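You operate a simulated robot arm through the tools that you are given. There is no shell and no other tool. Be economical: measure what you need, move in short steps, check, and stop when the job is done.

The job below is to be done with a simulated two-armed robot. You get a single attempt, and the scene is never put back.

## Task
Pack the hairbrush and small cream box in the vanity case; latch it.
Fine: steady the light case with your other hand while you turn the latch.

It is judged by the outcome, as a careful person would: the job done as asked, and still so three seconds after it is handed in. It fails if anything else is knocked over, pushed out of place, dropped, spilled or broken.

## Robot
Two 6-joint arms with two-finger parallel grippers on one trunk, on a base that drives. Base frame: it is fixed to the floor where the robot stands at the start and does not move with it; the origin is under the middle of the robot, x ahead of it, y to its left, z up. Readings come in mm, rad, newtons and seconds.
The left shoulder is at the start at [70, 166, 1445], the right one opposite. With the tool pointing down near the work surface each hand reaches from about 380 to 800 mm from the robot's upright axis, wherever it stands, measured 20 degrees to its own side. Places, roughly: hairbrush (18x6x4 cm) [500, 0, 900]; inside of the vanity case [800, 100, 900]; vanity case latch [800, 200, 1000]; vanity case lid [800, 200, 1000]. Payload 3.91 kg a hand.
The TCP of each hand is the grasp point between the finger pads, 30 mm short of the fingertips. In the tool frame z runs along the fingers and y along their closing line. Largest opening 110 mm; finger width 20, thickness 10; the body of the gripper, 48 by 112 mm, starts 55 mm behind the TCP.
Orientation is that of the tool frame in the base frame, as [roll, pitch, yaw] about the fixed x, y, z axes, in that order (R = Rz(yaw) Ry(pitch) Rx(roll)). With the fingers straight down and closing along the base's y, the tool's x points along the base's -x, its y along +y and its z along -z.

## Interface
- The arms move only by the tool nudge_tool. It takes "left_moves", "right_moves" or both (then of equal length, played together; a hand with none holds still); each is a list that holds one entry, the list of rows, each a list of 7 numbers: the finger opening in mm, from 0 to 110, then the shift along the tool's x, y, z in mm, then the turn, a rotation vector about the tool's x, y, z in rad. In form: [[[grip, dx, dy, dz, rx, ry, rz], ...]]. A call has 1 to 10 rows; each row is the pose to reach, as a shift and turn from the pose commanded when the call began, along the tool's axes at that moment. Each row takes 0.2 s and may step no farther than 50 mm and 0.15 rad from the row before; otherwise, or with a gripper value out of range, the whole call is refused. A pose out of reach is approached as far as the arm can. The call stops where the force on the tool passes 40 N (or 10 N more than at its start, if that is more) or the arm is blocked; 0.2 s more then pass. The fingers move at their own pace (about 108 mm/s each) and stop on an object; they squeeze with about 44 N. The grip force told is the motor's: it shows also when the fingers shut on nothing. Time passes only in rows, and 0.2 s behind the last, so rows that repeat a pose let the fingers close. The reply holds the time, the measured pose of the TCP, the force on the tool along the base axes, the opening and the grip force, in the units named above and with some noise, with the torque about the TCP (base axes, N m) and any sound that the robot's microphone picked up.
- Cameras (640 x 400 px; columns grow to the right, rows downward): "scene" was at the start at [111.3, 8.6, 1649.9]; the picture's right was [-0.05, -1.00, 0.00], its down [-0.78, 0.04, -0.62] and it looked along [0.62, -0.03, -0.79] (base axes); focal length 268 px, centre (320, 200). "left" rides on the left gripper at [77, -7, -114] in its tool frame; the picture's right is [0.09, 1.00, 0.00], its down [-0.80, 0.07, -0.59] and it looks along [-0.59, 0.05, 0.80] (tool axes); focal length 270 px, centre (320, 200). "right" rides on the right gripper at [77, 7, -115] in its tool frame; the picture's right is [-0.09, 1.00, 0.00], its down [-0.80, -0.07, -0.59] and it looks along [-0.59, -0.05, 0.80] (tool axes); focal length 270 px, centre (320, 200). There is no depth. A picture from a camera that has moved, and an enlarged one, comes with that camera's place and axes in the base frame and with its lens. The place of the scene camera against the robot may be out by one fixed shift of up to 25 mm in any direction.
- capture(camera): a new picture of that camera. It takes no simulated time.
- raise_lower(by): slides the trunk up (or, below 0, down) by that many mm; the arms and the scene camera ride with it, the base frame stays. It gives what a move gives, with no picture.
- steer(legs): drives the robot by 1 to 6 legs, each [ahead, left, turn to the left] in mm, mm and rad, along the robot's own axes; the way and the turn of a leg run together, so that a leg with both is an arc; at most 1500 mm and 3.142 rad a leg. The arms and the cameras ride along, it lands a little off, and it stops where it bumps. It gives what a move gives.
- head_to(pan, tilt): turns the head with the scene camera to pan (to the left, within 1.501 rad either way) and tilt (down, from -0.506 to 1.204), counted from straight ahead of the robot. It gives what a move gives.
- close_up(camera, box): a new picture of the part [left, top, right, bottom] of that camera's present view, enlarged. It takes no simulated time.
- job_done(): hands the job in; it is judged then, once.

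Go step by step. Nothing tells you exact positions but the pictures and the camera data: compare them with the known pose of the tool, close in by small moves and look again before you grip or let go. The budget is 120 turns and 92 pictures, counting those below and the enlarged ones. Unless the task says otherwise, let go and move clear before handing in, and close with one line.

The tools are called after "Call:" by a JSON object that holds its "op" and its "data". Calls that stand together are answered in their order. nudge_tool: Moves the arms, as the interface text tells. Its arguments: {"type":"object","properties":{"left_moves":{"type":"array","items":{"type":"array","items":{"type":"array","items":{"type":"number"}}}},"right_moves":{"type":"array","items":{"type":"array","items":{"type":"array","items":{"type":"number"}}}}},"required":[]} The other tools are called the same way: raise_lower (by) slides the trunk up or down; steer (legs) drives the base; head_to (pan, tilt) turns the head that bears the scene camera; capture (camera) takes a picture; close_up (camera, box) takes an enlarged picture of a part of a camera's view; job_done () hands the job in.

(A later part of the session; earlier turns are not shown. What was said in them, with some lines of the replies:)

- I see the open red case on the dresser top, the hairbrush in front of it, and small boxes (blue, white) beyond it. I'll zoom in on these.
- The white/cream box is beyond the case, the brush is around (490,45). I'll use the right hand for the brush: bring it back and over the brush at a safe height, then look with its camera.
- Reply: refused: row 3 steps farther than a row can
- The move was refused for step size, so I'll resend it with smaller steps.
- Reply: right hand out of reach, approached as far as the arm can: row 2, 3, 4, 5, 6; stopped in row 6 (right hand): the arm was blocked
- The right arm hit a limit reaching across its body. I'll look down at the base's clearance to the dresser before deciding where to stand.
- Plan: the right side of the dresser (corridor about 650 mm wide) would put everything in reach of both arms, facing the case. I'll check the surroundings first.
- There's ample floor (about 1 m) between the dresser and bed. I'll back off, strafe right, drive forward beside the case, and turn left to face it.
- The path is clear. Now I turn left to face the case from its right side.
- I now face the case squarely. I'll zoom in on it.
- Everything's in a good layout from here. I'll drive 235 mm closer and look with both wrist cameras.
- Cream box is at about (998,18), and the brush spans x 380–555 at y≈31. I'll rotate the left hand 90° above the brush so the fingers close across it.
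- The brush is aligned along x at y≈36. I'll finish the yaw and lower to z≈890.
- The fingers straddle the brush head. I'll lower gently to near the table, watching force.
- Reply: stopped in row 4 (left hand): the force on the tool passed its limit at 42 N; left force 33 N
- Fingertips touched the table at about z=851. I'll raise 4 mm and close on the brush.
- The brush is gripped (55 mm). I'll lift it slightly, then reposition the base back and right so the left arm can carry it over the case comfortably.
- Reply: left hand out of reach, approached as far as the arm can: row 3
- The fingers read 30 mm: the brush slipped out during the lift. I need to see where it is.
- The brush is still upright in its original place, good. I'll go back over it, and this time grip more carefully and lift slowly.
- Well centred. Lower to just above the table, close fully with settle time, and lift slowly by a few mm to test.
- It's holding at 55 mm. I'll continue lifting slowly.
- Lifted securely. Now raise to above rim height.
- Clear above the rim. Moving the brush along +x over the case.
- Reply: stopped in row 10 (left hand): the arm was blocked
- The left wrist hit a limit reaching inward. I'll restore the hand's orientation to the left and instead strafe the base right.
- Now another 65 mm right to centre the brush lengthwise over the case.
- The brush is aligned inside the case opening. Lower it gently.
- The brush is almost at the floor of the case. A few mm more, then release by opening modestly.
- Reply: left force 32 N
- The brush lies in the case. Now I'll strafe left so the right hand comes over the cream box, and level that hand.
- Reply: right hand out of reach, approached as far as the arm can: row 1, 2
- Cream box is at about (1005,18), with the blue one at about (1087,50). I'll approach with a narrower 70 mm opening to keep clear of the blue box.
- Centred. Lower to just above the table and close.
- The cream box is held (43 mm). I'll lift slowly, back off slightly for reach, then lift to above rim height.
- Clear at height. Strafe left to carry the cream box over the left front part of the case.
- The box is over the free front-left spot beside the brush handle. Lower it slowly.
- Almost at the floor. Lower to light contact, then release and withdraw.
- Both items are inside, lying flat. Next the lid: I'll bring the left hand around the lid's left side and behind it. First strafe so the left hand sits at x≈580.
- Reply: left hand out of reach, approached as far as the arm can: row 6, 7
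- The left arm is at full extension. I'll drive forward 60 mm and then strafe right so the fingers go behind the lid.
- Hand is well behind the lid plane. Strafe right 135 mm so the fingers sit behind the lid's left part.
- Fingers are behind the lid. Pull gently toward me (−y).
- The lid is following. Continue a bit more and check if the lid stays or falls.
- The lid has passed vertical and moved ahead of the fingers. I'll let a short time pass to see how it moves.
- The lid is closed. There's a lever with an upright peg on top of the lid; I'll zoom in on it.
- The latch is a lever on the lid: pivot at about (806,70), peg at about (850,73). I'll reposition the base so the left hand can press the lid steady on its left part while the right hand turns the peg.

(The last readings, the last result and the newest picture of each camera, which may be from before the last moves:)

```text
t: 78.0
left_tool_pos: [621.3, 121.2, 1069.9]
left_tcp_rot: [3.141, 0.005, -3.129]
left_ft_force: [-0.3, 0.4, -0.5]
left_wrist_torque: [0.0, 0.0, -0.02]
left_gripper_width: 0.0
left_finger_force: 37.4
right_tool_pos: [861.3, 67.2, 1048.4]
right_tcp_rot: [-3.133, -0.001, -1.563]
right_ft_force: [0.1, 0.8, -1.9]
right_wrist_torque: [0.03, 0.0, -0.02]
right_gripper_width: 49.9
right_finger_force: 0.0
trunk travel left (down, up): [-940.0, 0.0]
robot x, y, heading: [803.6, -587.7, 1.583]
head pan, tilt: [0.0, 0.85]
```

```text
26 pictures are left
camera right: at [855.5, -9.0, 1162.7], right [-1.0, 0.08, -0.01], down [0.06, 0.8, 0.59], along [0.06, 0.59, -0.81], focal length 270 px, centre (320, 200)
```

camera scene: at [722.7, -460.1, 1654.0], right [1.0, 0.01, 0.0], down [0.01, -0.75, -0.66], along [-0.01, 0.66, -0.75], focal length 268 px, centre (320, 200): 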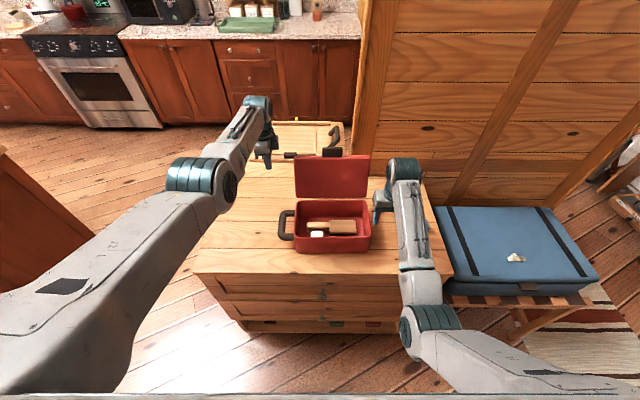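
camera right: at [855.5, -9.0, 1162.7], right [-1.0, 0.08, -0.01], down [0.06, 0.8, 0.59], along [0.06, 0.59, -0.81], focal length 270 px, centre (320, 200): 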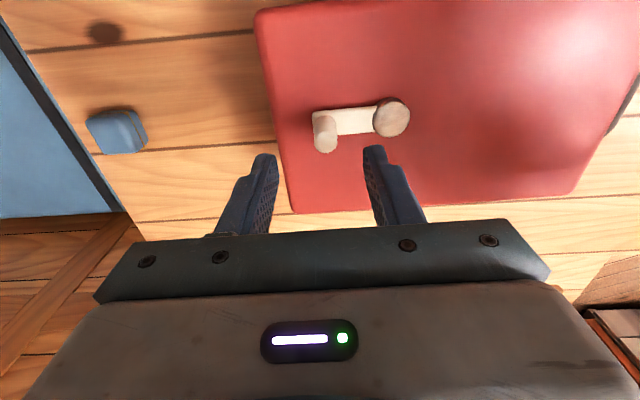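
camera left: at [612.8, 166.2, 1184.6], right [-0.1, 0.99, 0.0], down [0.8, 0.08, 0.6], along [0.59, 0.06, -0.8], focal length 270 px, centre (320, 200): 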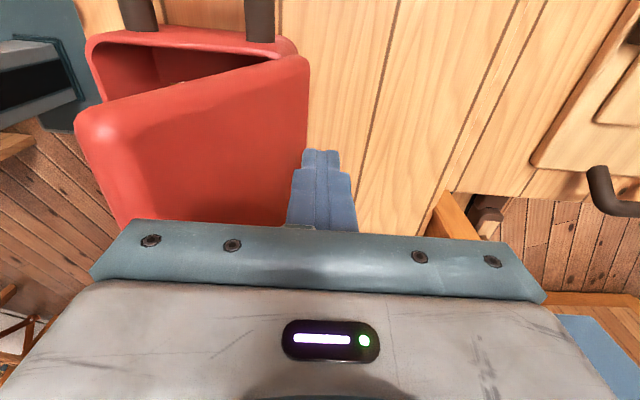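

I'll cross-check finger vs. peg position from the scene camera.

Call:
{"op": "close_up", "data": {"camera": "scene", "box": [270, 160, 390, 260]}}

```text
4.00 times, centred on (330, 210) of scene
camera zoom: at [786.5, -448.4, 1654.0], right [1.0, 0.01, 0.0], down [0.01, -0.75, -0.66], along [-0.01, 0.66, -0.75], focal length 1070 px, centre (280, 160)
```

zoom: 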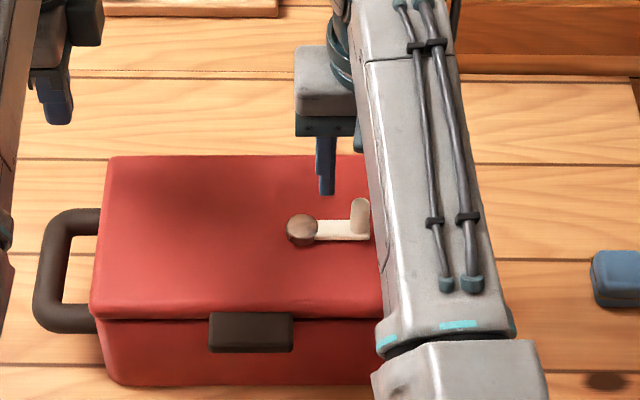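

Calibrated: pivot about (815,54), peg about (859,58), peg top about z 1015, lid top about 985. First the left hand goes over the lid's left part and near its surface.

Call:
{"op": "nudge_tool", "data": {"left_moves": [[[0, -20, -15, 5, 0, 0, 0], [0, -45, -35, 15, 0, 0, 0], [0, -50, -40, 35, 0, 0, 0], [0, -50, -40, 44, 0, 0, 0], [0, -50, -40, 48, 0, 0, 0], [0, -50, -40, 50, 0, 0, 0]]], "right_moves": [[[30, 0, 0, 0, 0, 0, 0], [30, 4, 1, 0, 0, 0, 0], [30, 8, 2, 0, 0, 0, 0], [30, 8, 2, 0, 0, 0, 0], [30, 8, 2, 4, 0, 0, 0], [30, 8, 2, 8, 0, 0, 0]]]}}

Call:
{"op": "capture", "data": {"camera": "right"}}

Call:
{"op": "close_up", "data": {"camera": "scene", "box": [270, 160, 390, 260]}}

```text
t: 79.4
left_tool_pos: [674.2, 82.7, 1018.9]
left_tcp_rot: [3.141, 0.003, -3.131]
left_ft_force: [-0.4, -0.4, 0.1]
left_wrist_torque: [-0.02, -0.03, 0.03]
left_gripper_width: 0.0
left_finger_force: 37.9
right_tool_pos: [867.2, 68.2, 1052.7]
right_tcp_rot: [-3.127, 0.019, -1.567]
right_ft_force: [-0.3, 0.2, 0.0]
right_wrist_torque: [0.0, 0.0, 0.01]
right_gripper_width: 30.0
right_finger_force: 0.0
trunk travel left (down, up): [-940.0, 0.0]
robot x, y, heading: [803.4, -588.4, 1.576]
head pan, tilt: [0.0, 0.85]
```

```text
24 pictures are left
camera right: at [860.5, -10.5, 1165.0], right [-1.0, 0.08, -0.01], down [0.06, 0.79, 0.61], along [0.06, 0.61, -0.79], focal length 270 px, centre (320, 200)
```

right: 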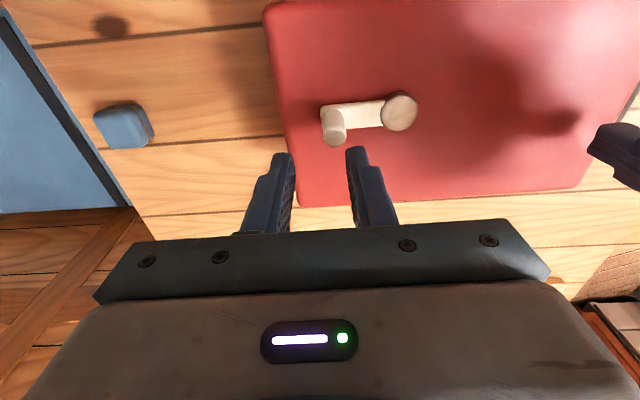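

```text
4.00 times, centred on (330, 210) of scene
camera zoom: at [789.4, -447.9, 1654.0], right [1.0, 0.01, 0.0], down [0.01, -0.75, -0.66], along [-0.01, 0.66, -0.75], focal length 1070 px, centre (280, 160)
```

zoom: 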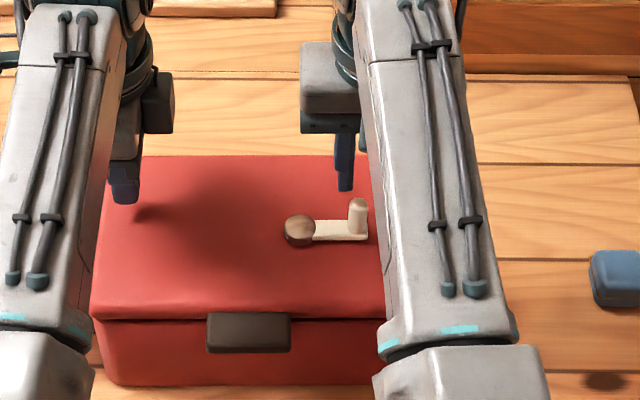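

The right hand is at its near-reach limit at this height; lowering it should settle it. I'll lower it in two small steps and look.

Call:
{"op": "nudge_tool", "data": {"right_moves": [[[30, 0, 0, 6, 0, 0, 0], [30, 0, 0, 10, 0, 0, 0]]]}}

Call:
{"op": "capture", "data": {"camera": "right"}}

```text
t: 80.0
left_tool_pos: [673.5, 83.0, 1019.3]
left_tcp_rot: [-3.141, 0.004, -3.129]
left_ft_force: [-0.4, -0.9, 0.6]
left_wrist_torque: [0.0, 0.01, -0.01]
left_gripper_width: 0.1
left_finger_force: 37.9
right_tool_pos: [868.5, 67.9, 1043.1]
right_tcp_rot: [-3.127, 0.021, -1.568]
right_ft_force: [-0.9, 0.4, -1.0]
right_wrist_torque: [0.02, -0.01, -0.03]
right_gripper_width: 30.0
right_finger_force: 0.0
trunk travel left (down, up): [-940.0, 0.0]
robot x, y, heading: [802.4, -586.7, 1.58]
head pan, tilt: [0.0, 0.85]
```

```text
22 pictures are left
camera right: at [860.9, -10.8, 1155.6], right [-1.0, 0.08, -0.01], down [0.06, 0.79, 0.61], along [0.06, 0.61, -0.79], focal length 270 px, centre (320, 200)
```

right: 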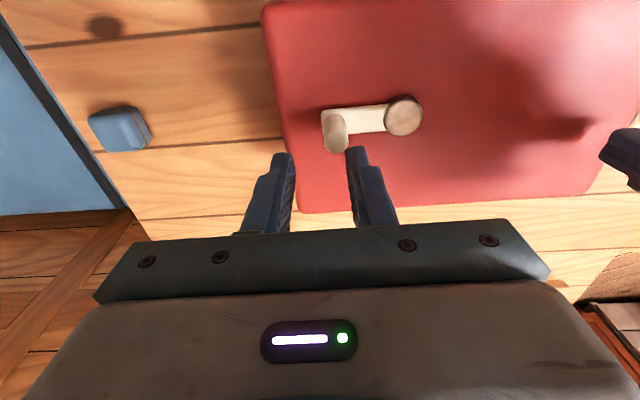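

The peg reads as (859,59). I'll open to 50, align in x/y, correct the orientation and then lower.

Call:
{"op": "nudge_tool", "data": {"right_moves": [[[50, 0, 0, 0, 0, 0, 0], [50, 3, 5, 0, -0.01, 0.01, 0], [50, 8, 9, 3, -0.014, 0.02, 0], [44, 8, 9, 8, -0.014, 0.02, 0]]]}}

Call:
{"op": "capture", "data": {"camera": "right"}}

```text
t: 81.2
left_tool_pos: [673.8, 83.7, 1019.4]
left_tcp_rot: [-3.142, 0.003, -3.13]
left_ft_force: [0.3, 0.1, 0.6]
left_wrist_torque: [-0.05, 0.03, -0.02]
left_gripper_width: 0.0
left_finger_force: 38.3
right_tool_pos: [870.7, 65.5, 1035.9]
right_tcp_rot: [-3.128, 0.006, -1.575]
right_ft_force: [-0.7, 0.8, 0.7]
right_wrist_torque: [0.03, 0.0, 0.0]
right_gripper_width: 44.1
right_finger_force: 0.0
trunk travel left (down, up): [-940.0, 0.0]
robot x, y, heading: [803.7, -590.5, 1.584]
head pan, tilt: [0.0, 0.85]
stopped in row 4 (right hand): the arm was blocked; the commanded pose is now the measured one
```

```text
21 pictures are left
camera right: at [862.3, -11.6, 1148.4], right [-1.0, 0.09, -0.01], down [0.07, 0.8, 0.6], along [0.07, 0.6, -0.8], focal length 270 px, centre (320, 200)
```

right: 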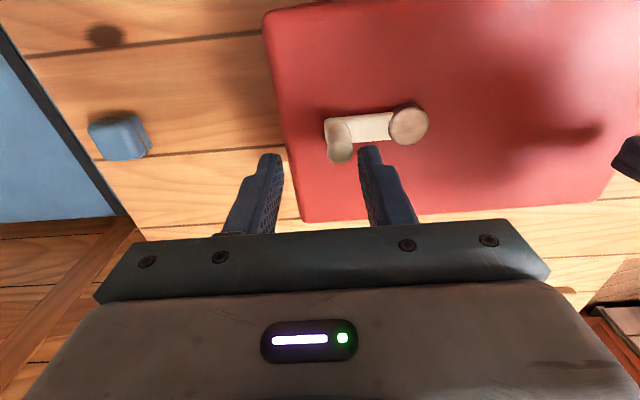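

The right arm is too folded at this distance. I'll lift both hands a bit, back the base 90 mm, then extend again.

Call:
{"op": "nudge_tool", "data": {"left_moves": [[[0, 0, 0, -8, 0, 0, 0], [0, 0, 0, -15, 0, 0, 0]]]}}

Call:
{"op": "steer", "data": {"legs": [[-90, 0, -0.012]]}}

Call:
{"op": "nudge_tool", "data": {"right_moves": [[[50, -10, 0, -15, -0.01, 0.005, 0], [50, -30, 5, -18, -0.014, 0.005, 0], [50, -45, 9, -18, -0.014, 0.005, 0], [50, -60, 12, -18, -0.014, 0.005, 0], [50, -75, 12, -18, -0.014, 0.005, 0], [50, -82, 12, -18, -0.014, 0.005, 0]]], "left_moves": [[[0, 0, 15, 0, 0, 0, 0], [0, -1, 30, 0, 0, 0, 0], [0, -2, 45, 0, 0, 0, 0], [0, -3, 60, 0, 0, 0, 0], [0, -4, 75, 0, 0, 0, 0], [0, -4, 82, 0, 0, 0, 0]]]}}

Call:
{"op": "capture", "data": {"camera": "right"}}

```text
t: 81.8
left_tool_pos: [673.1, 83.7, 1033.1]
left_tcp_rot: [3.14, 0.004, -3.13]
left_ft_force: [0.0, -0.4, 0.4]
left_wrist_torque: [0.0, -0.01, 0.0]
left_gripper_width: 0.0
left_finger_force: 37.9
right_tool_pos: [868.5, 65.8, 1035.2]
right_tcp_rot: [-3.127, 0.007, -1.578]
right_ft_force: [0.4, -0.3, -0.1]
right_wrist_torque: [0.01, -0.01, 0.0]
right_gripper_width: 44.1
right_finger_force: 0.0
trunk travel left (down, up): [-940.0, 0.0]
robot x, y, heading: [803.2, -591.0, 1.582]
head pan, tilt: [0.0, 0.85]
```

```text
t: 82.9
left_tool_pos: [683.7, -0.9, 1030.6]
left_tcp_rot: [-3.137, 0.005, 3.139]
left_ft_force: [-0.6, 1.3, 0.6]
left_wrist_torque: [-0.02, 0.0, 0.0]
left_gripper_width: 0.0
left_finger_force: 37.5
right_tool_pos: [878.8, -22.4, 1031.1]
right_tcp_rot: [-3.128, 0.0, -1.59]
right_ft_force: [0.3, -0.2, -0.3]
right_wrist_torque: [-0.03, 0.01, -0.02]
right_gripper_width: 44.0
right_finger_force: 0.0
trunk travel left (down, up): [-940.0, 0.0]
robot x, y, heading: [806.7, -677.3, 1.572]
head pan, tilt: [0.0, 0.85]
```

```text
t: 84.3
left_tool_pos: [689.3, 75.8, 1032.1]
left_tcp_rot: [-3.141, 0.002, 3.138]
left_ft_force: [0.5, 0.5, -0.4]
left_wrist_torque: [-0.01, -0.01, -0.02]
left_gripper_width: 0.0
left_finger_force: 37.2
right_tool_pos: [868.9, 55.1, 1051.6]
right_tcp_rot: [3.14, -0.001, -1.591]
right_ft_force: [0.5, 0.1, -0.4]
right_wrist_torque: [-0.01, 0.0, 0.03]
right_gripper_width: 50.1
right_finger_force: 0.0
trunk travel left (down, up): [-940.0, 0.0]
robot x, y, heading: [801.5, -683.6, 1.567]
head pan, tilt: [0.0, 0.85]
```

```text
20 pictures are left
camera right: at [862.2, -20.8, 1166.2], right [-0.99, 0.11, 0.0], down [0.09, 0.8, 0.59], along [0.06, 0.59, -0.8], focal length 270 px, centre (320, 200)
```

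right: 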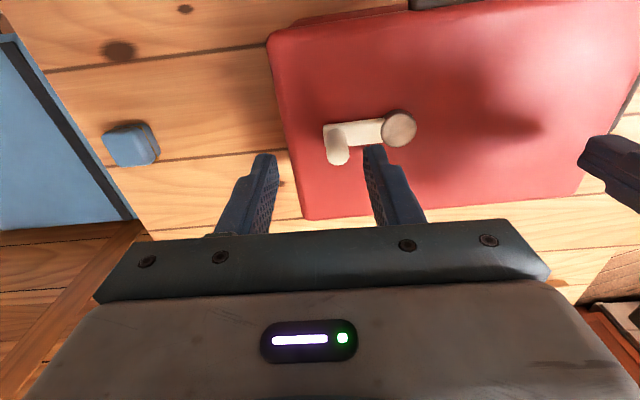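

Good, the hand is level and unhindered now. Align to the peg (859,58), then lower around it.

Call:
{"op": "nudge_tool", "data": {"right_moves": [[[50, -3, 5, 0, 0, 0, 0], [50, -3, 10, 0, 0, 0, 0], [34, -3, 10, 4, 0, 0, 0], [34, -3, 10, 10, 0, 0, 0]]]}}

Call:
{"op": "close_up", "data": {"camera": "right", "box": [220, 80, 460, 230]}}

Call:
{"op": "close_up", "data": {"camera": "scene", "box": [290, 150, 370, 220]}}

```text
t: 85.3
left_tool_pos: [690.1, 76.5, 1030.9]
left_tcp_rot: [3.141, 0.003, 3.137]
left_ft_force: [0.0, -0.7, 0.6]
left_wrist_torque: [-0.01, 0.02, 0.01]
left_gripper_width: 0.0
left_finger_force: 38.2
right_tool_pos: [858.5, 60.1, 1041.4]
right_tcp_rot: [-3.142, 0.0, -1.589]
right_ft_force: [-0.1, -0.2, 0.5]
right_wrist_torque: [0.01, -0.01, 0.01]
right_gripper_width: 33.9
right_finger_force: 0.1
trunk travel left (down, up): [-940.0, 0.0]
robot x, y, heading: [803.5, -677.9, 1.574]
head pan, tilt: [0.0, 0.85]
```

```text
2.67 times, centred on (340, 155) of right
camera zoom: at [851.8, -16.7, 1155.6], right [-0.99, 0.11, 0.0], down [0.09, 0.8, 0.59], along [0.06, 0.59, -0.8], focal length 721 px, centre (267, 320)
```

zoom: 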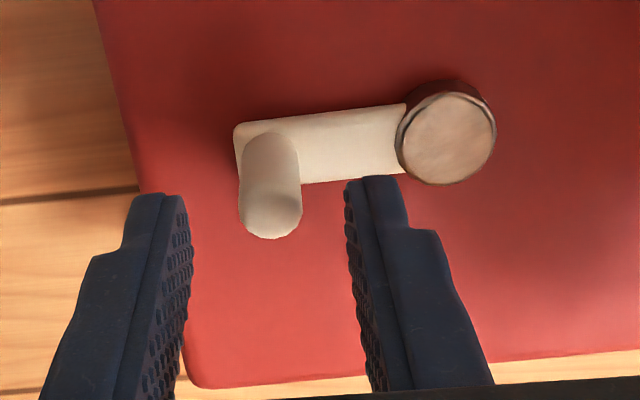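

```text
5.71 times, centred on (330, 185) of scene
camera zoom: at [791.9, -537.8, 1653.9], right [1.0, 0.0, 0.0], down [0.0, -0.75, -0.66], along [0.0, 0.66, -0.75], focal length 1529 px, centre (263, 286)
```

zoom: 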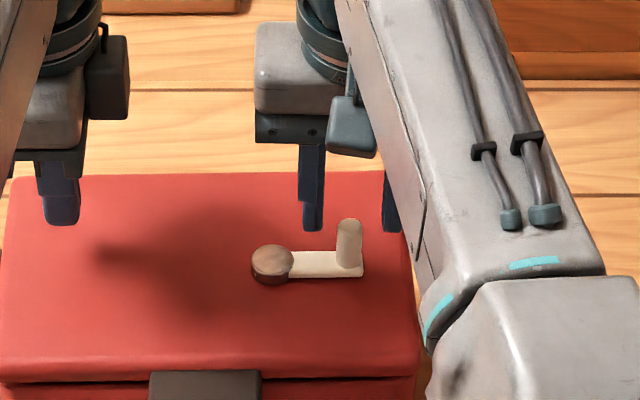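

The peg is centred between the fingertips. Lower 13 mm and close on the peg, while lowering the left hand toward the lid.

Call:
{"op": "nudge_tool", "data": {"right_moves": [[[34, 0, 0, 4, 0, 0, 0], [34, 0, 0, 8, 0, 0, 0], [34, 0, 0, 11, 0, 0, 0], [34, 0, 0, 13, 0, 0, 0], [20, 0, 0, 13, 0, 0, 0], [0, 0, 0, 13, 0, 0, 0], [0, 0, 0, 13, 0, 0, 0]]], "left_moves": [[[0, 0, 0, 3, 0, 0, 0], [0, 0, 0, 6, 0, 0, 0], [0, 0, 0, 9, 0, 0, 0], [0, 0, 0, 11, 0, 0, 0], [0, 0, 0, 13, 0, 0, 0], [0, 0, 0, 13, 0, 0, 0], [0, 0, 0, 13, 0, 0, 0]]]}}

Call:
{"op": "close_up", "data": {"camera": "right", "box": [220, 80, 460, 230]}}

```text
t: 86.9
left_tool_pos: [689.6, 75.5, 1021.9]
left_tcp_rot: [-3.14, 0.003, 3.137]
left_ft_force: [0.3, 1.0, 0.0]
left_wrist_torque: [-0.03, 0.0, 0.01]
left_gripper_width: 0.0
left_finger_force: 37.4
right_tool_pos: [859.1, 58.0, 1027.8]
right_tcp_rot: [3.141, -0.001, -1.591]
right_ft_force: [-1.9, -0.3, 0.5]
right_wrist_torque: [0.01, -0.25, -0.03]
right_gripper_width: 13.8
right_finger_force: 44.3
trunk travel left (down, up): [-940.0, 0.0]
robot x, y, heading: [804.6, -678.5, 1.574]
head pan, tilt: [0.0, 0.85]
```

```text
2.67 times, centred on (340, 155) of right
camera zoom: at [851.3, -17.8, 1143.0], right [-0.99, 0.11, 0.0], down [0.09, 0.8, 0.59], along [0.06, 0.59, -0.8], focal length 721 px, centre (267, 320)
```

zoom: 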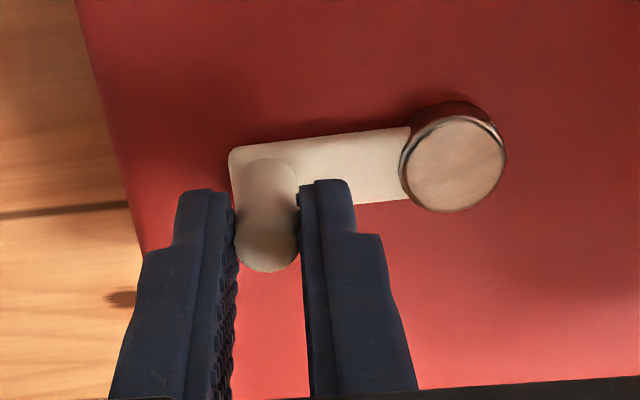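

Peg gripped (14 mm). Now lower the left hand to touch the lid.

Call:
{"op": "nudge_tool", "data": {"left_moves": [[[0, 0, 0, 2, 0, 0, 0], [0, 0, 0, 3, 0, 0, 0]]]}}

Call:
{"op": "nudge_tool", "data": {"left_moves": [[[0, 0, 0, 1.5, 0, 0, 0], [0, 0, 0, 3, 0, 0, 0]]]}}

Call:
{"op": "nudge_tool", "data": {"left_moves": [[[0, 0, 0, 1.5, 0, 0, 0], [0, 0, 0, 2, 0, 0, 0]]]}}

```text
t: 87.5
left_tool_pos: [689.3, 76.1, 1017.4]
left_tcp_rot: [-3.141, 0.004, 3.138]
left_ft_force: [0.4, 0.1, -0.4]
left_wrist_torque: [0.0, 0.0, 0.02]
left_gripper_width: 0.0
left_finger_force: 37.4
right_tool_pos: [858.8, 58.1, 1028.4]
right_tcp_rot: [-3.14, 0.0, -1.59]
right_ft_force: [-1.2, -0.6, 0.2]
right_wrist_torque: [0.01, -0.2, 0.0]
right_gripper_width: 13.9
right_finger_force: 44.0
trunk travel left (down, up): [-940.0, 0.0]
robot x, y, heading: [806.4, -682.8, 1.57]
head pan, tilt: [0.0, 0.85]
```

```text
t: 88.1
left_tool_pos: [688.5, 75.5, 1013.7]
left_tcp_rot: [3.141, 0.003, 3.137]
left_ft_force: [-0.4, 0.2, -0.1]
left_wrist_torque: [0.01, -0.01, 0.0]
left_gripper_width: 0.2
left_finger_force: 38.0
right_tool_pos: [857.8, 57.8, 1028.4]
right_tcp_rot: [-3.142, -0.001, -1.589]
right_ft_force: [-1.9, -0.1, 0.1]
right_wrist_torque: [-0.02, -0.2, 0.01]
right_gripper_width: 13.6
right_finger_force: 44.1
trunk travel left (down, up): [-940.0, 0.0]
robot x, y, heading: [807.1, -678.8, 1.57]
head pan, tilt: [0.0, 0.85]
```

```text
t: 88.7
left_tool_pos: [689.1, 77.8, 1012.7]
left_tcp_rot: [3.14, 0.001, 3.136]
left_ft_force: [0.1, 0.1, 0.0]
left_wrist_torque: [-0.02, -0.02, 0.01]
left_gripper_width: 0.0
left_finger_force: 37.8
right_tool_pos: [858.6, 58.0, 1028.8]
right_tcp_rot: [-3.14, -0.001, -1.591]
right_ft_force: [-0.8, -0.4, 0.2]
right_wrist_torque: [-0.03, -0.25, -0.04]
right_gripper_width: 13.6
right_finger_force: 43.5
trunk travel left (down, up): [-940.0, 0.0]
robot x, y, heading: [804.6, -675.9, 1.567]
head pan, tilt: [0.0, 0.85]
```

No contact yet; continue in small steps.

Call:
{"op": "nudge_tool", "data": {"left_moves": [[[0, 0, 0, 1.5, 0, 0, 0], [0, 0, 0, 3, 0, 0, 0]]]}}

Call:
{"op": "nudge_tool", "data": {"left_moves": [[[0, 0, 0, 1, 0, 0, 0], [0, 0, 0, 2, 0, 0, 0]]]}}

Call:
{"op": "close_up", "data": {"camera": "scene", "box": [260, 160, 340, 220]}}

```text
t: 89.3
left_tool_pos: [690.4, 77.6, 1010.7]
left_tcp_rot: [-3.141, 0.004, 3.139]
left_ft_force: [-0.4, 0.2, -0.3]
left_wrist_torque: [0.02, -0.01, -0.02]
left_gripper_width: 0.0
left_finger_force: 37.7
right_tool_pos: [858.8, 58.3, 1028.4]
right_tcp_rot: [3.14, 0.001, -1.588]
right_ft_force: [-1.3, -1.2, -0.6]
right_wrist_torque: [0.01, -0.22, 0.0]
right_gripper_width: 13.7
right_finger_force: 43.9
trunk travel left (down, up): [-940.0, 0.0]
robot x, y, heading: [803.4, -677.1, 1.575]
head pan, tilt: [0.0, 0.85]
```

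```text
t: 89.9
left_tool_pos: [689.1, 76.4, 1007.3]
left_tcp_rot: [3.141, 0.004, 3.138]
left_ft_force: [0.1, 0.1, -0.4]
left_wrist_torque: [0.0, -0.01, 0.01]
left_gripper_width: 0.0
left_finger_force: 37.7
right_tool_pos: [858.4, 57.7, 1029.8]
right_tcp_rot: [3.141, 0.001, -1.589]
right_ft_force: [-0.4, -0.8, 0.3]
right_wrist_torque: [-0.03, -0.23, 0.0]
right_gripper_width: 13.7
right_finger_force: 43.7
trunk travel left (down, up): [-940.0, 0.0]
robot x, y, heading: [802.4, -677.8, 1.566]
head pan, tilt: [0.0, 0.85]
```

```text
6.67 times, centred on (300, 190) of scene
camera zoom: at [791.5, -538.2, 1654.0], right [1.0, 0.0, 0.0], down [0.0, -0.75, -0.66], along [0.0, 0.66, -0.75], focal length 1784 px, centre (453, 267)
```

zoom: 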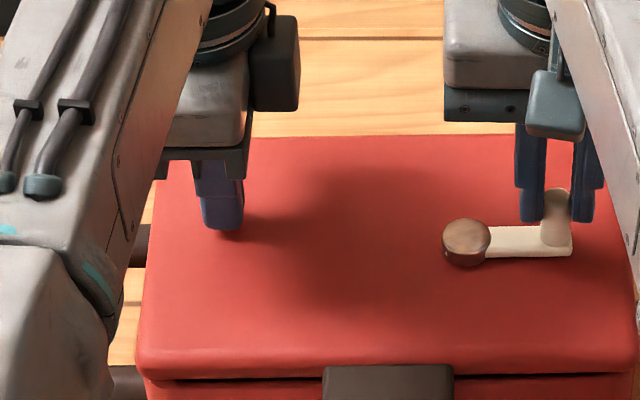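

Fingertip is nearly touching. A couple more mm.

Call:
{"op": "nudge_tool", "data": {"left_moves": [[[0, 0, 0, 1, 0, 0, 0], [0, 0, 0, 2, 0, 0, 0]]]}}

Call:
{"op": "nudge_tool", "data": {"left_moves": [[[0, 0, 0, 1, 0, 0, 0], [0, 0, 0, 2, 0, 0, 0]]]}}

Call:
{"op": "nudge_tool", "data": {"left_moves": [[[0, 0, 0, 1, 0, 0, 0], [0, 0, 0, 2, 0, 0, 0]]]}}

```text
t: 90.5
left_tool_pos: [688.4, 76.1, 1005.2]
left_tcp_rot: [-3.141, 0.004, 3.138]
left_ft_force: [-0.6, 0.0, -0.2]
left_wrist_torque: [-0.02, 0.0, -0.03]
left_gripper_width: 0.0
left_finger_force: 37.5
right_tool_pos: [858.8, 59.9, 1029.2]
right_tcp_rot: [3.141, -0.001, -1.59]
right_ft_force: [-0.9, -0.3, 0.3]
right_wrist_torque: [0.0, -0.2, -0.02]
right_gripper_width: 13.8
right_finger_force: 44.3
trunk travel left (down, up): [-940.0, 0.0]
robot x, y, heading: [805.4, -682.3, 1.565]
head pan, tilt: [0.0, 0.85]
```

```text
t: 91.1
left_tool_pos: [689.4, 75.3, 1003.7]
left_tcp_rot: [-3.141, 0.005, 3.138]
left_ft_force: [-0.9, -0.1, 0.4]
left_wrist_torque: [0.02, 0.01, 0.0]
left_gripper_width: 0.0
left_finger_force: 37.6
right_tool_pos: [858.5, 58.8, 1029.2]
right_tcp_rot: [3.141, 0.001, -1.589]
right_ft_force: [-1.5, -0.7, 0.4]
right_wrist_torque: [0.01, -0.23, 0.03]
right_gripper_width: 13.8
right_finger_force: 43.4
trunk travel left (down, up): [-940.0, 0.0]
robot x, y, heading: [807.4, -679.8, 1.576]
head pan, tilt: [0.0, 0.85]
```

```text
t: 91.7
left_tool_pos: [688.8, 77.4, 1002.4]
left_tcp_rot: [-3.14, 0.004, 3.139]
left_ft_force: [0.5, -2.5, 3.7]
left_wrist_torque: [-0.09, 0.03, 0.02]
left_gripper_width: 0.0
left_finger_force: 38.3
right_tool_pos: [858.1, 58.7, 1029.1]
right_tcp_rot: [3.141, 0.001, -1.589]
right_ft_force: [-0.5, 2.0, -0.5]
right_wrist_torque: [0.08, -0.23, -0.09]
right_gripper_width: 13.5
right_finger_force: 44.2
trunk travel left (down, up): [-940.0, 0.0]
robot x, y, heading: [803.3, -680.0, 1.565]
head pan, tilt: [0.0, 0.85]
```

Left hand contacts the lid (≈4 N). Press slightly more, then test-turn the lever a little toward the front.

Call:
{"op": "nudge_tool", "data": {"left_moves": [[[0, 0, 0, 1, 0, 0, 0], [0, 0, 0, 1.5, 0, 0, 0], [0, 0, 0, 1.5, 0, 0, 0], [0, 0, 0, 1.5, 0, 0, 0]]], "right_moves": [[[0, 0, 0, 0, 0, 0, 0], [0, 0, 0, 0, 0, 0, 0], [0, 4, 0.2, 0, 0, 0, 0], [0, 7.5, 0.65, 0, 0, 0, 0]]]}}

Call:
{"op": "close_up", "data": {"camera": "right", "box": [220, 80, 460, 230]}}

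```text
t: 92.7
left_tool_pos: [690.8, 77.0, 1001.8]
left_tcp_rot: [3.139, 0.005, 3.138]
left_ft_force: [-3.0, -1.6, 10.9]
left_wrist_torque: [-0.05, 0.12, -0.14]
left_gripper_width: 0.0
left_finger_force: 37.2
right_tool_pos: [859.8, 50.4, 1030.8]
right_tcp_rot: [-3.14, 0.004, -1.59]
right_ft_force: [6.1, 2.5, -0.6]
right_wrist_torque: [-0.09, -0.43, -0.17]
right_gripper_width: 14.1
right_finger_force: 44.0
trunk travel left (down, up): [-940.0, 0.0]
robot x, y, heading: [808.1, -679.1, 1.565]
head pan, tilt: [0.0, 0.85]
```

```text
2.67 times, centred on (340, 155) of right
camera zoom: at [852.2, -25.2, 1143.1], right [-0.99, 0.11, 0.0], down [0.09, 0.8, 0.6], along [0.06, 0.59, -0.8], focal length 721 px, centre (267, 320)
```

zoom: 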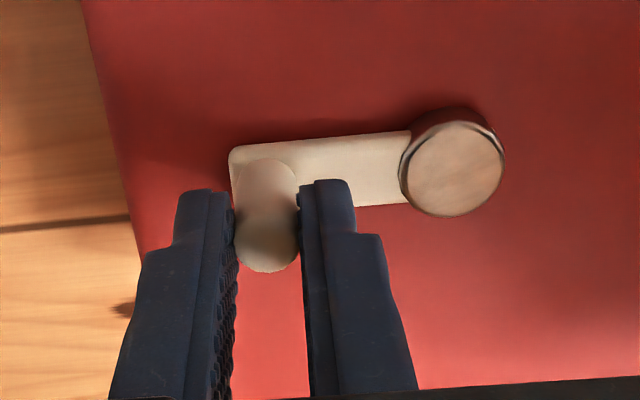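

The lever didn't turn that way; the case followed instead, so that end is its stop. I'll reverse: press a bit firmer on the lid, return, and turn toward the back.

Call:
{"op": "nudge_tool", "data": {"left_moves": [[[0, 0, 0, 0, 0, 0, 0], [0, 0, 0, 0, 0, 0, 0], [0, 0, 0, 1.5, 0, 0, 0], [0, 0, 0, 1.5, 0, 0, 0], [0, 0, 0, 1.5, 0, 0, 0], [0, 0, 0, 1.5, 0, 0, 0]]], "right_moves": [[[0, -4, -0.3, 0, 0, 0, 0], [0, -7.5, -0.65, 0, 0, 0, 0], [0, -7.5, -0.65, 0, 0, 0, 0], [0, -11, -0.4, 0, 0, 0, 0], [0, -15, 0, 0, 0, 0, 0], [0, -19, 1, 0, 0, 0, 0]]]}}

Call:
{"op": "close_up", "data": {"camera": "right", "box": [220, 80, 460, 230]}}

```text
t: 94.1
left_tool_pos: [690.0, 76.1, 1001.2]
left_tcp_rot: [3.136, 0.003, 3.138]
left_ft_force: [-1.3, 7.7, 20.7]
left_wrist_torque: [0.17, 0.02, 0.13]
left_gripper_width: 0.0
left_finger_force: 37.8
right_tool_pos: [859.1, 69.2, 1029.7]
right_tcp_rot: [3.141, -0.001, -1.591]
right_ft_force: [2.4, -5.0, -2.3]
right_wrist_torque: [-0.03, -0.41, 0.28]
right_gripper_width: 13.7
right_finger_force: 44.2
trunk travel left (down, up): [-940.0, 0.0]
robot x, y, heading: [806.5, -679.8, 1.568]
head pan, tilt: [0.0, 0.85]
```

```text
2.67 times, centred on (340, 155) of right
camera zoom: at [850.8, -8.0, 1143.7], right [-0.99, 0.11, 0.0], down [0.09, 0.8, 0.59], along [0.06, 0.59, -0.8], focal length 721 px, centre (267, 320)
```

zoom: 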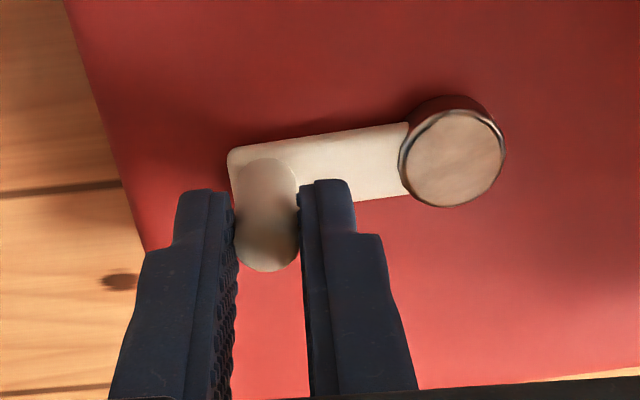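

The firm grip locks the peg's rotation, so shifting without turning the wrist just swivels the case. I'll return to the start and turn the wrist along with the arc, trying clockwise first.

Call:
{"op": "nudge_tool", "data": {"right_moves": [[[0, 5, -0.5, 0, 0, 0, 0], [0, 10.5, -0.5, 0, 0, 0, 0], [0, 13.7, -0.4, 0, 0, 0, 0.075], [0, 16.9, 0, 0, 0, 0, 0.15], [0, 20, 0.6, 0, 0, 0, 0.225], [0, 23.2, 1.4, 0, 0, 0, 0.3]]]}}

Call:
{"op": "close_up", "data": {"camera": "right", "box": [220, 80, 460, 230]}}

```text
t: 95.5
left_tool_pos: [690.4, 74.4, 1002.5]
left_tcp_rot: [3.139, 0.004, 3.139]
left_ft_force: [8.7, -2.3, 25.8]
left_wrist_torque: [-0.1, -0.55, 0.06]
left_gripper_width: 0.0
left_finger_force: 38.2
right_tool_pos: [856.4, 43.4, 1031.8]
right_tcp_rot: [3.136, 0.002, -1.891]
right_ft_force: [-4.3, -1.7, -4.6]
right_wrist_torque: [0.11, -0.4, 0.18]
right_gripper_width: 14.1
right_finger_force: 43.9
trunk travel left (down, up): [-940.0, 0.0]
robot x, y, heading: [801.0, -679.8, 1.567]
head pan, tilt: [0.0, 0.85]
```

```text
2.67 times, centred on (340, 155) of right
camera zoom: at [827.5, -27.2, 1145.2], right [-0.92, 0.4, 0.0], down [0.32, 0.74, 0.6], along [0.23, 0.55, -0.8], focal length 721 px, centre (267, 320)
```

zoom: 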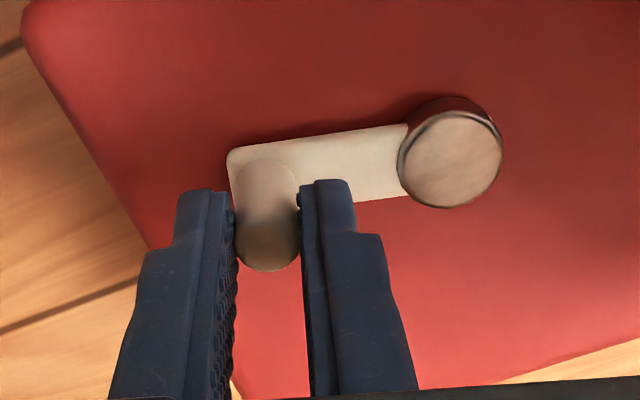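

The lever is now turning relative to the lid while the case stays put. Continue clockwise along the arc.

Call:
{"op": "nudge_tool", "data": {"right_moves": [[[0, 6, 0.3, 0, 0, 0, 0.14], [0, 11.9, 1.4, 0, 0, 0, 0.28], [0, 17.6, 3.3, 0, 0, 0, 0.42], [0, 23, 6, 0, 0, 0, 0.56], [0, 27.9, 9.5, 0, 0, 0, 0.7]]]}}

Call:
{"op": "close_up", "data": {"camera": "right", "box": [220, 80, 460, 230]}}

```text
t: 96.7
left_tool_pos: [688.5, 73.6, 1001.9]
left_tcp_rot: [3.139, 0.002, 3.137]
left_ft_force: [9.9, -10.6, 34.1]
left_wrist_torque: [-0.33, -0.66, -0.28]
left_gripper_width: 0.0
left_finger_force: 37.3
right_tool_pos: [836.7, 19.9, 1033.0]
right_tcp_rot: [3.137, 0.001, -2.591]
right_ft_force: [-9.6, 4.7, -12.9]
right_wrist_torque: [0.24, -0.67, 0.26]
right_gripper_width: 13.8
right_finger_force: 44.0
trunk travel left (down, up): [-940.0, 0.0]
robot x, y, heading: [803.9, -678.4, 1.569]
head pan, tilt: [0.0, 0.85]
```

```text
2.67 times, centred on (340, 155) of right
camera zoom: at [769.7, -14.8, 1146.5], right [-0.45, 0.9, 0.0], down [0.72, 0.36, 0.6], along [0.53, 0.27, -0.8], focal length 721 px, centre (267, 320)
```

zoom: 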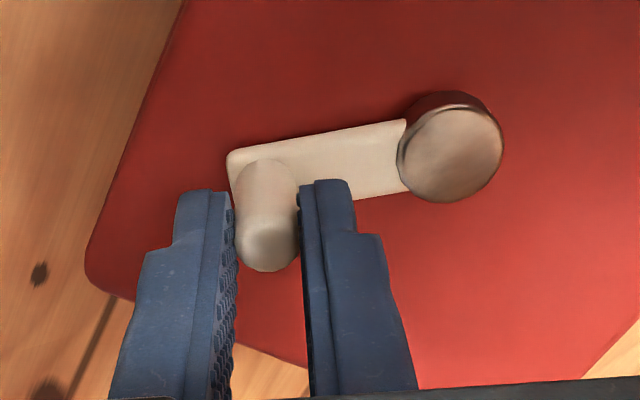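

About 1 rad turned; I'll ease the right hand down 3 mm to relieve the slight lift, and continue to 90°.

Call:
{"op": "nudge_tool", "data": {"right_moves": [[[0, 0, 0, 3, 0, 0, 0], [0, 6, 0.3, 3, 0, 0, 0.14], [0, 11.9, 1.4, 3, 0, 0, 0.28], [0, 17.6, 3.3, 3, 0, 0, 0.42], [0, 23, 6, 3, 0, 0, 0.56]]]}}

Call:
{"op": "close_up", "data": {"camera": "right", "box": [220, 80, 460, 230]}}

Call:
{"op": "close_up", "data": {"camera": "scene", "box": [250, 150, 370, 240]}}

```text
t: 97.9
left_tool_pos: [688.5, 72.9, 1002.4]
left_tcp_rot: [3.137, -0.001, 3.139]
left_ft_force: [-1.1, 5.8, 11.3]
left_wrist_torque: [0.22, 0.11, -0.02]
left_gripper_width: 0.0
left_finger_force: 38.4
right_tool_pos: [817.0, 13.9, 1029.2]
right_tcp_rot: [3.136, -0.001, 3.129]
right_ft_force: [8.8, -6.6, 14.5]
right_wrist_torque: [-0.45, -0.15, -0.48]
right_gripper_width: 13.6
right_finger_force: 44.3
trunk travel left (down, up): [-940.0, 0.0]
robot x, y, heading: [801.8, -680.2, 1.567]
head pan, tilt: [0.0, 0.85]
```

```text
2.67 times, centred on (340, 155) of right
camera zoom: at [741.9, 21.5, 1142.8], right [0.1, 0.99, 0.01], down [0.8, -0.09, 0.59], along [0.59, -0.05, -0.81], focal length 721 px, centre (267, 320)
```

zoom: 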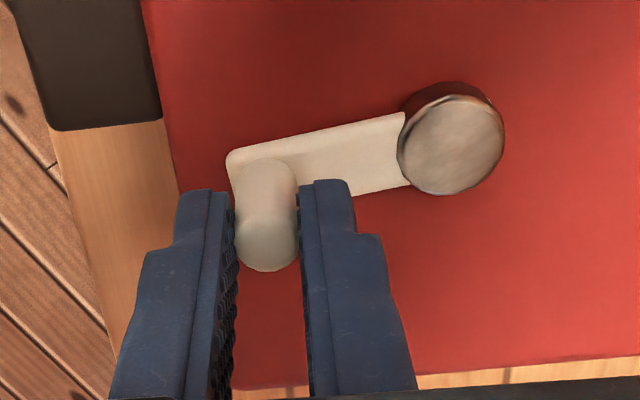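

```text
4.44 times, centred on (310, 195) of scene
camera zoom: at [794.0, -543.9, 1654.5], right [1.0, 0.0, 0.0], down [0.0, -0.75, -0.66], along [0.0, 0.66, -0.75], focal length 1189 px, centre (364, 222)
```

zoom: 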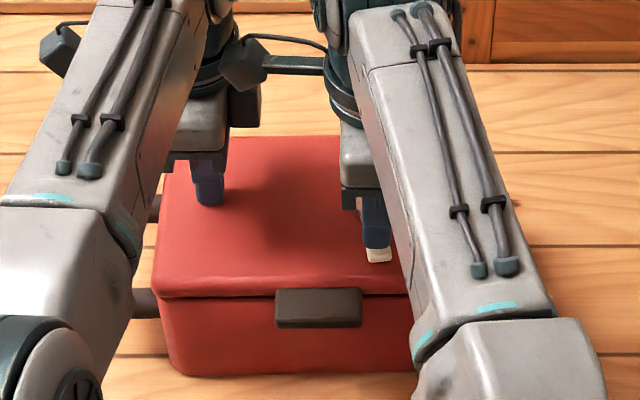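

The lever now points at the front, about 90° turned, with no firm stop felt yet. I'll try 0.15 rad more to see if a stop builds up.

Call:
{"op": "nudge_tool", "data": {"right_moves": [[[0, 3.2, -0.2, 0, 0, 0, 0.075], [0, 6.4, -0.4, 0, 0, 0, 0.15], [0, 6.4, -0.4, 0, 0, 0, 0.15]]]}}

Call:
{"op": "close_up", "data": {"camera": "right", "box": [220, 80, 460, 230]}}

```text
t: 98.5
left_tool_pos: [686.8, 75.5, 1001.1]
left_tcp_rot: [3.137, 0.002, 3.141]
left_ft_force: [-1.3, -0.7, 4.9]
left_wrist_torque: [0.01, 0.09, 0.06]
left_gripper_width: 0.0
left_finger_force: 37.7
right_tool_pos: [811.1, 15.8, 1029.1]
right_tcp_rot: [3.135, 0.001, 3.009]
right_ft_force: [5.5, -5.0, 10.3]
right_wrist_torque: [-0.42, 0.1, 0.03]
right_gripper_width: 13.5
right_finger_force: 43.7
trunk travel left (down, up): [-940.0, 0.0]
robot x, y, heading: [805.8, -675.4, 1.567]
head pan, tilt: [0.0, 0.85]
stopped in row 2 (right hand): the force on the tool passed its limit at 54 N (the readings are from after the stop); the commanded pose is now the measured one
```

```text
2.67 times, centred on (340, 155) of right
camera zoom: at [736.6, 31.1, 1143.0], right [0.22, 0.98, 0.01], down [0.78, -0.18, 0.59], along [0.58, -0.13, -0.81], focal length 721 px, centre (267, 320)
```

zoom: 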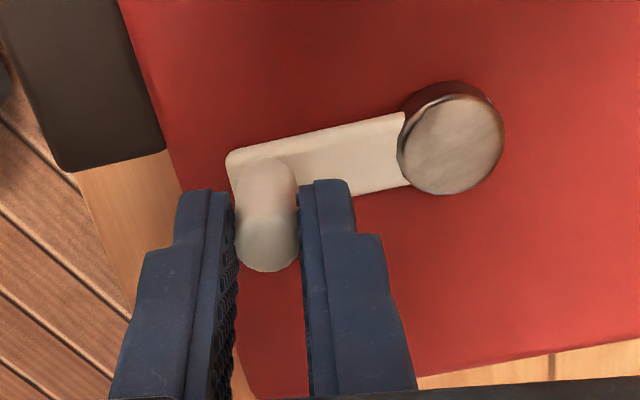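

A firm stop was reached (force peaked), so the lever is at the end of its travel. Open the right fingers and lift off.

Call:
{"op": "nudge_tool", "data": {"right_moves": [[[20, 0, 0, 0, 0, 0, 0], [34, 0, 0, 0, 0, 0, 0], [34, 0, 0, -10, 0, 0, 0], [34, 0, 0, -20, 0, 0, 0], [34, 0, 0, -26, 0, 0, 0]]]}}

Call:
{"op": "close_up", "data": {"camera": "right", "box": [180, 50, 500, 250]}}

```text
t: 99.8
left_tool_pos: [684.1, 79.5, 1001.9]
left_tcp_rot: [3.132, 0.001, -3.139]
left_ft_force: [-0.5, -0.3, 0.0]
left_wrist_torque: [0.0, -0.04, 0.02]
left_gripper_width: 0.0
left_finger_force: 37.3
right_tool_pos: [813.9, 16.2, 1046.3]
right_tcp_rot: [-3.138, 0.01, 3.001]
right_ft_force: [-0.4, 0.6, -0.2]
right_wrist_torque: [0.0, 0.01, -0.04]
right_gripper_width: 34.0
right_finger_force: 0.1
trunk travel left (down, up): [-940.0, 0.0]
robot x, y, heading: [804.8, -680.0, 1.57]
head pan, tilt: [0.0, 0.85]
stopped in row 5 (right hand): the force on the tool passed its limit at 42 N (the readings are from after the stop); the commanded pose is now the measured one
```

```text
2.00 times, centred on (340, 150) of right
camera zoom: at [739.0, 33.8, 1160.3], right [0.23, 0.97, 0.0], down [0.78, -0.18, 0.6], along [0.59, -0.14, -0.8], focal length 541 px, centre (280, 300)
```

zoom: 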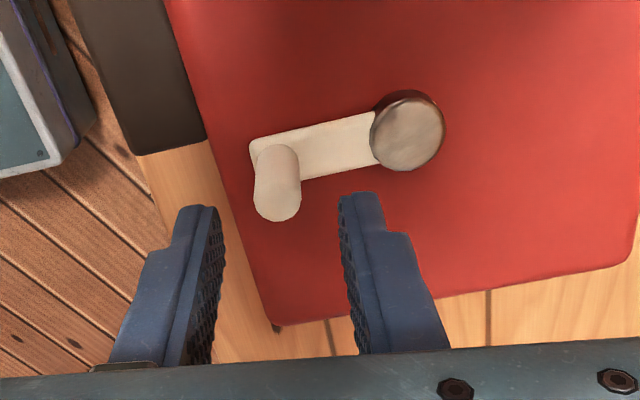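

The hands' camera housings came close together. Move the right hand away to +x first, then continue.

Call:
{"op": "nudge_tool", "data": {"right_moves": [[[34, -15, 0, -2, 0, 0, 0], [34, -35, 0, -2, 0, 0, -0.1], [34, -60, 0, -2, 0, 0, -0.2], [34, -85, 0, -2, 0, 0, -0.3]]]}}

Call:
{"op": "close_up", "data": {"camera": "scene", "box": [230, 130, 390, 240]}}

```text
t: 100.8
left_tool_pos: [684.5, 79.8, 1002.3]
left_tcp_rot: [3.135, 0.0, -3.141]
left_ft_force: [0.5, 0.7, -0.1]
left_wrist_torque: [0.01, 0.05, 0.0]
left_gripper_width: 0.1
left_finger_force: 37.3
right_tool_pos: [895.6, 5.1, 1050.1]
right_tcp_rot: [-3.135, 0.008, -2.978]
right_ft_force: [-0.2, -0.4, 0.5]
right_wrist_torque: [0.03, 0.04, 0.02]
right_gripper_width: 34.1
right_finger_force: 0.1
trunk travel left (down, up): [-940.0, 0.0]
robot x, y, heading: [805.2, -681.8, 1.569]
head pan, tilt: [0.0, 0.85]
```

```text
3.64 times, centred on (310, 185) of scene
camera zoom: at [793.0, -538.2, 1654.0], right [1.0, 0.0, 0.0], down [0.0, -0.75, -0.66], along [0.0, 0.66, -0.75], focal length 973 px, centre (356, 254)
```

zoom: 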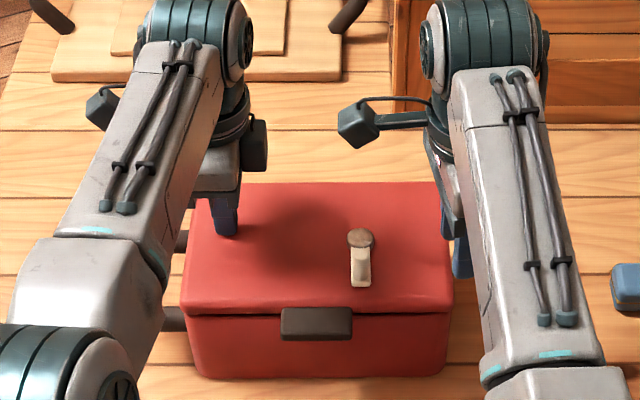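

The lever now points straight to the front and the lid is closed. Lift the left hand off, then back the robot away and check.

Call:
{"op": "nudge_tool", "data": {"left_moves": [[[0, 0, 0, -10, 0, 0, 0], [0, 0, 0, -25, 0, 0, 0], [0, 0, 0, -40, 0, 0, 0]]]}}

Call:
{"op": "steer", "data": {"legs": [[-200, 0, 0]]}}

Call:
{"op": "close_up", "data": {"camera": "scene", "box": [210, 90, 410, 220]}}

```text
t: 101.6
left_tool_pos: [684.0, 80.1, 1041.9]
left_tcp_rot: [3.135, 0.002, -3.139]
left_ft_force: [-0.1, -0.4, -0.2]
left_wrist_torque: [-0.02, -0.03, 0.0]
left_gripper_width: 0.1
left_finger_force: 37.4
right_tool_pos: [894.7, 4.1, 1050.6]
right_tcp_rot: [-3.135, 0.009, -2.979]
right_ft_force: [-0.3, -0.2, 0.0]
right_wrist_torque: [-0.01, 0.02, 0.01]
right_gripper_width: 33.7
right_finger_force: 0.0
trunk travel left (down, up): [-940.0, 0.0]
robot x, y, heading: [806.0, -679.9, 1.571]
head pan, tilt: [0.0, 0.85]
```

```text
t: 103.2
left_tool_pos: [683.6, -110.7, 1040.4]
left_tcp_rot: [3.138, 0.0, -3.141]
left_ft_force: [-0.5, 0.8, -0.1]
left_wrist_torque: [-0.01, 0.01, -0.03]
left_gripper_width: 0.3
left_finger_force: 37.7
right_tool_pos: [894.7, -187.7, 1047.7]
right_tcp_rot: [-3.131, 0.005, -2.98]
right_ft_force: [-0.2, 0.1, 0.1]
right_wrist_torque: [-0.01, 0.0, -0.03]
right_gripper_width: 34.2
right_finger_force: 0.0
trunk travel left (down, up): [-940.0, 0.0]
robot x, y, heading: [805.4, -875.8, 1.567]
head pan, tilt: [0.0, 0.85]
```

```text
3.08 times, centred on (310, 155) of scene
camera zoom: at [791.2, -727.2, 1653.4], right [1.0, 0.0, 0.0], down [0.0, -0.75, -0.66], along [0.0, 0.66, -0.75], focal length 823 px, centre (351, 338)
```

zoom: 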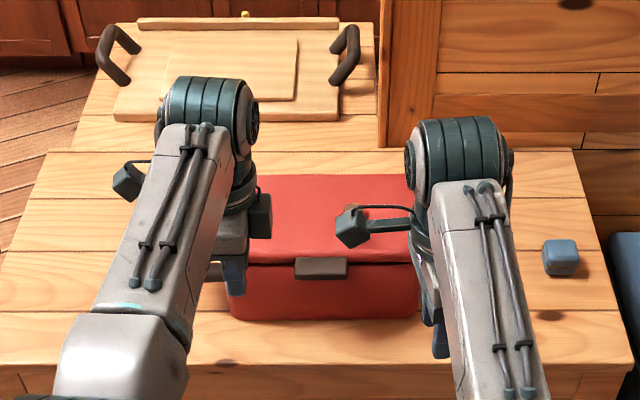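

I'll move the right hand aside for a clear last look at the latch and case.

Call:
{"op": "nudge_tool", "data": {"right_moves": [[[34, -40, 0, 0, 0, 0, 0], [34, -80, 0, 0, 0, 0, 0], [34, -110, 0, 0, 0, 0, 0]]]}}

Call:
{"op": "close_up", "data": {"camera": "scene", "box": [260, 130, 360, 200]}}

```text
t: 104.0
left_tool_pos: [683.8, -113.2, 1042.1]
left_tcp_rot: [3.136, 0.0, -3.139]
left_ft_force: [0.6, -0.6, 0.2]
left_wrist_torque: [0.03, -0.03, -0.04]
left_gripper_width: 0.0
left_finger_force: 37.7
right_tool_pos: [1004.0, -173.6, 1050.1]
right_tcp_rot: [-3.136, 0.009, -2.979]
right_ft_force: [-0.3, -0.7, 0.1]
right_wrist_torque: [0.01, -0.04, 0.0]
right_gripper_width: 33.9
right_finger_force: 0.2
trunk travel left (down, up): [-940.0, 0.0]
robot x, y, heading: [802.9, -877.0, 1.57]
head pan, tilt: [0.0, 0.85]
```

```text
5.71 times, centred on (310, 165) of scene
camera zoom: at [792.1, -733.7, 1654.0], right [1.0, 0.0, 0.0], down [0.0, -0.75, -0.66], along [0.0, 0.66, -0.75], focal length 1529 px, centre (377, 400)
```

zoom: 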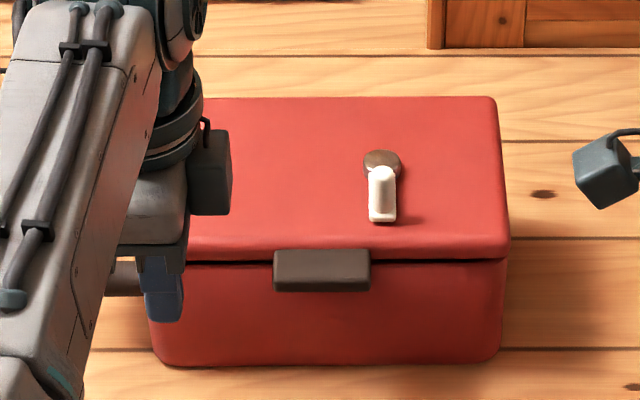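

The case is closed with the lever turned 90° to its stop. Both hands are clear and nothing else has been disturbed, so I'm handing in.

Call:
{"op": "job_done", "data": {}}

```text
The job is handed in.
```

The hairbrush and the cream-coloured box are packed in the vanity case. The lid is closed and the latch is turned about 90° to its stop; there was no click to confirm it caught. The left hand steadied the case, which swivelled slightly while I was finding which way the latch turned.
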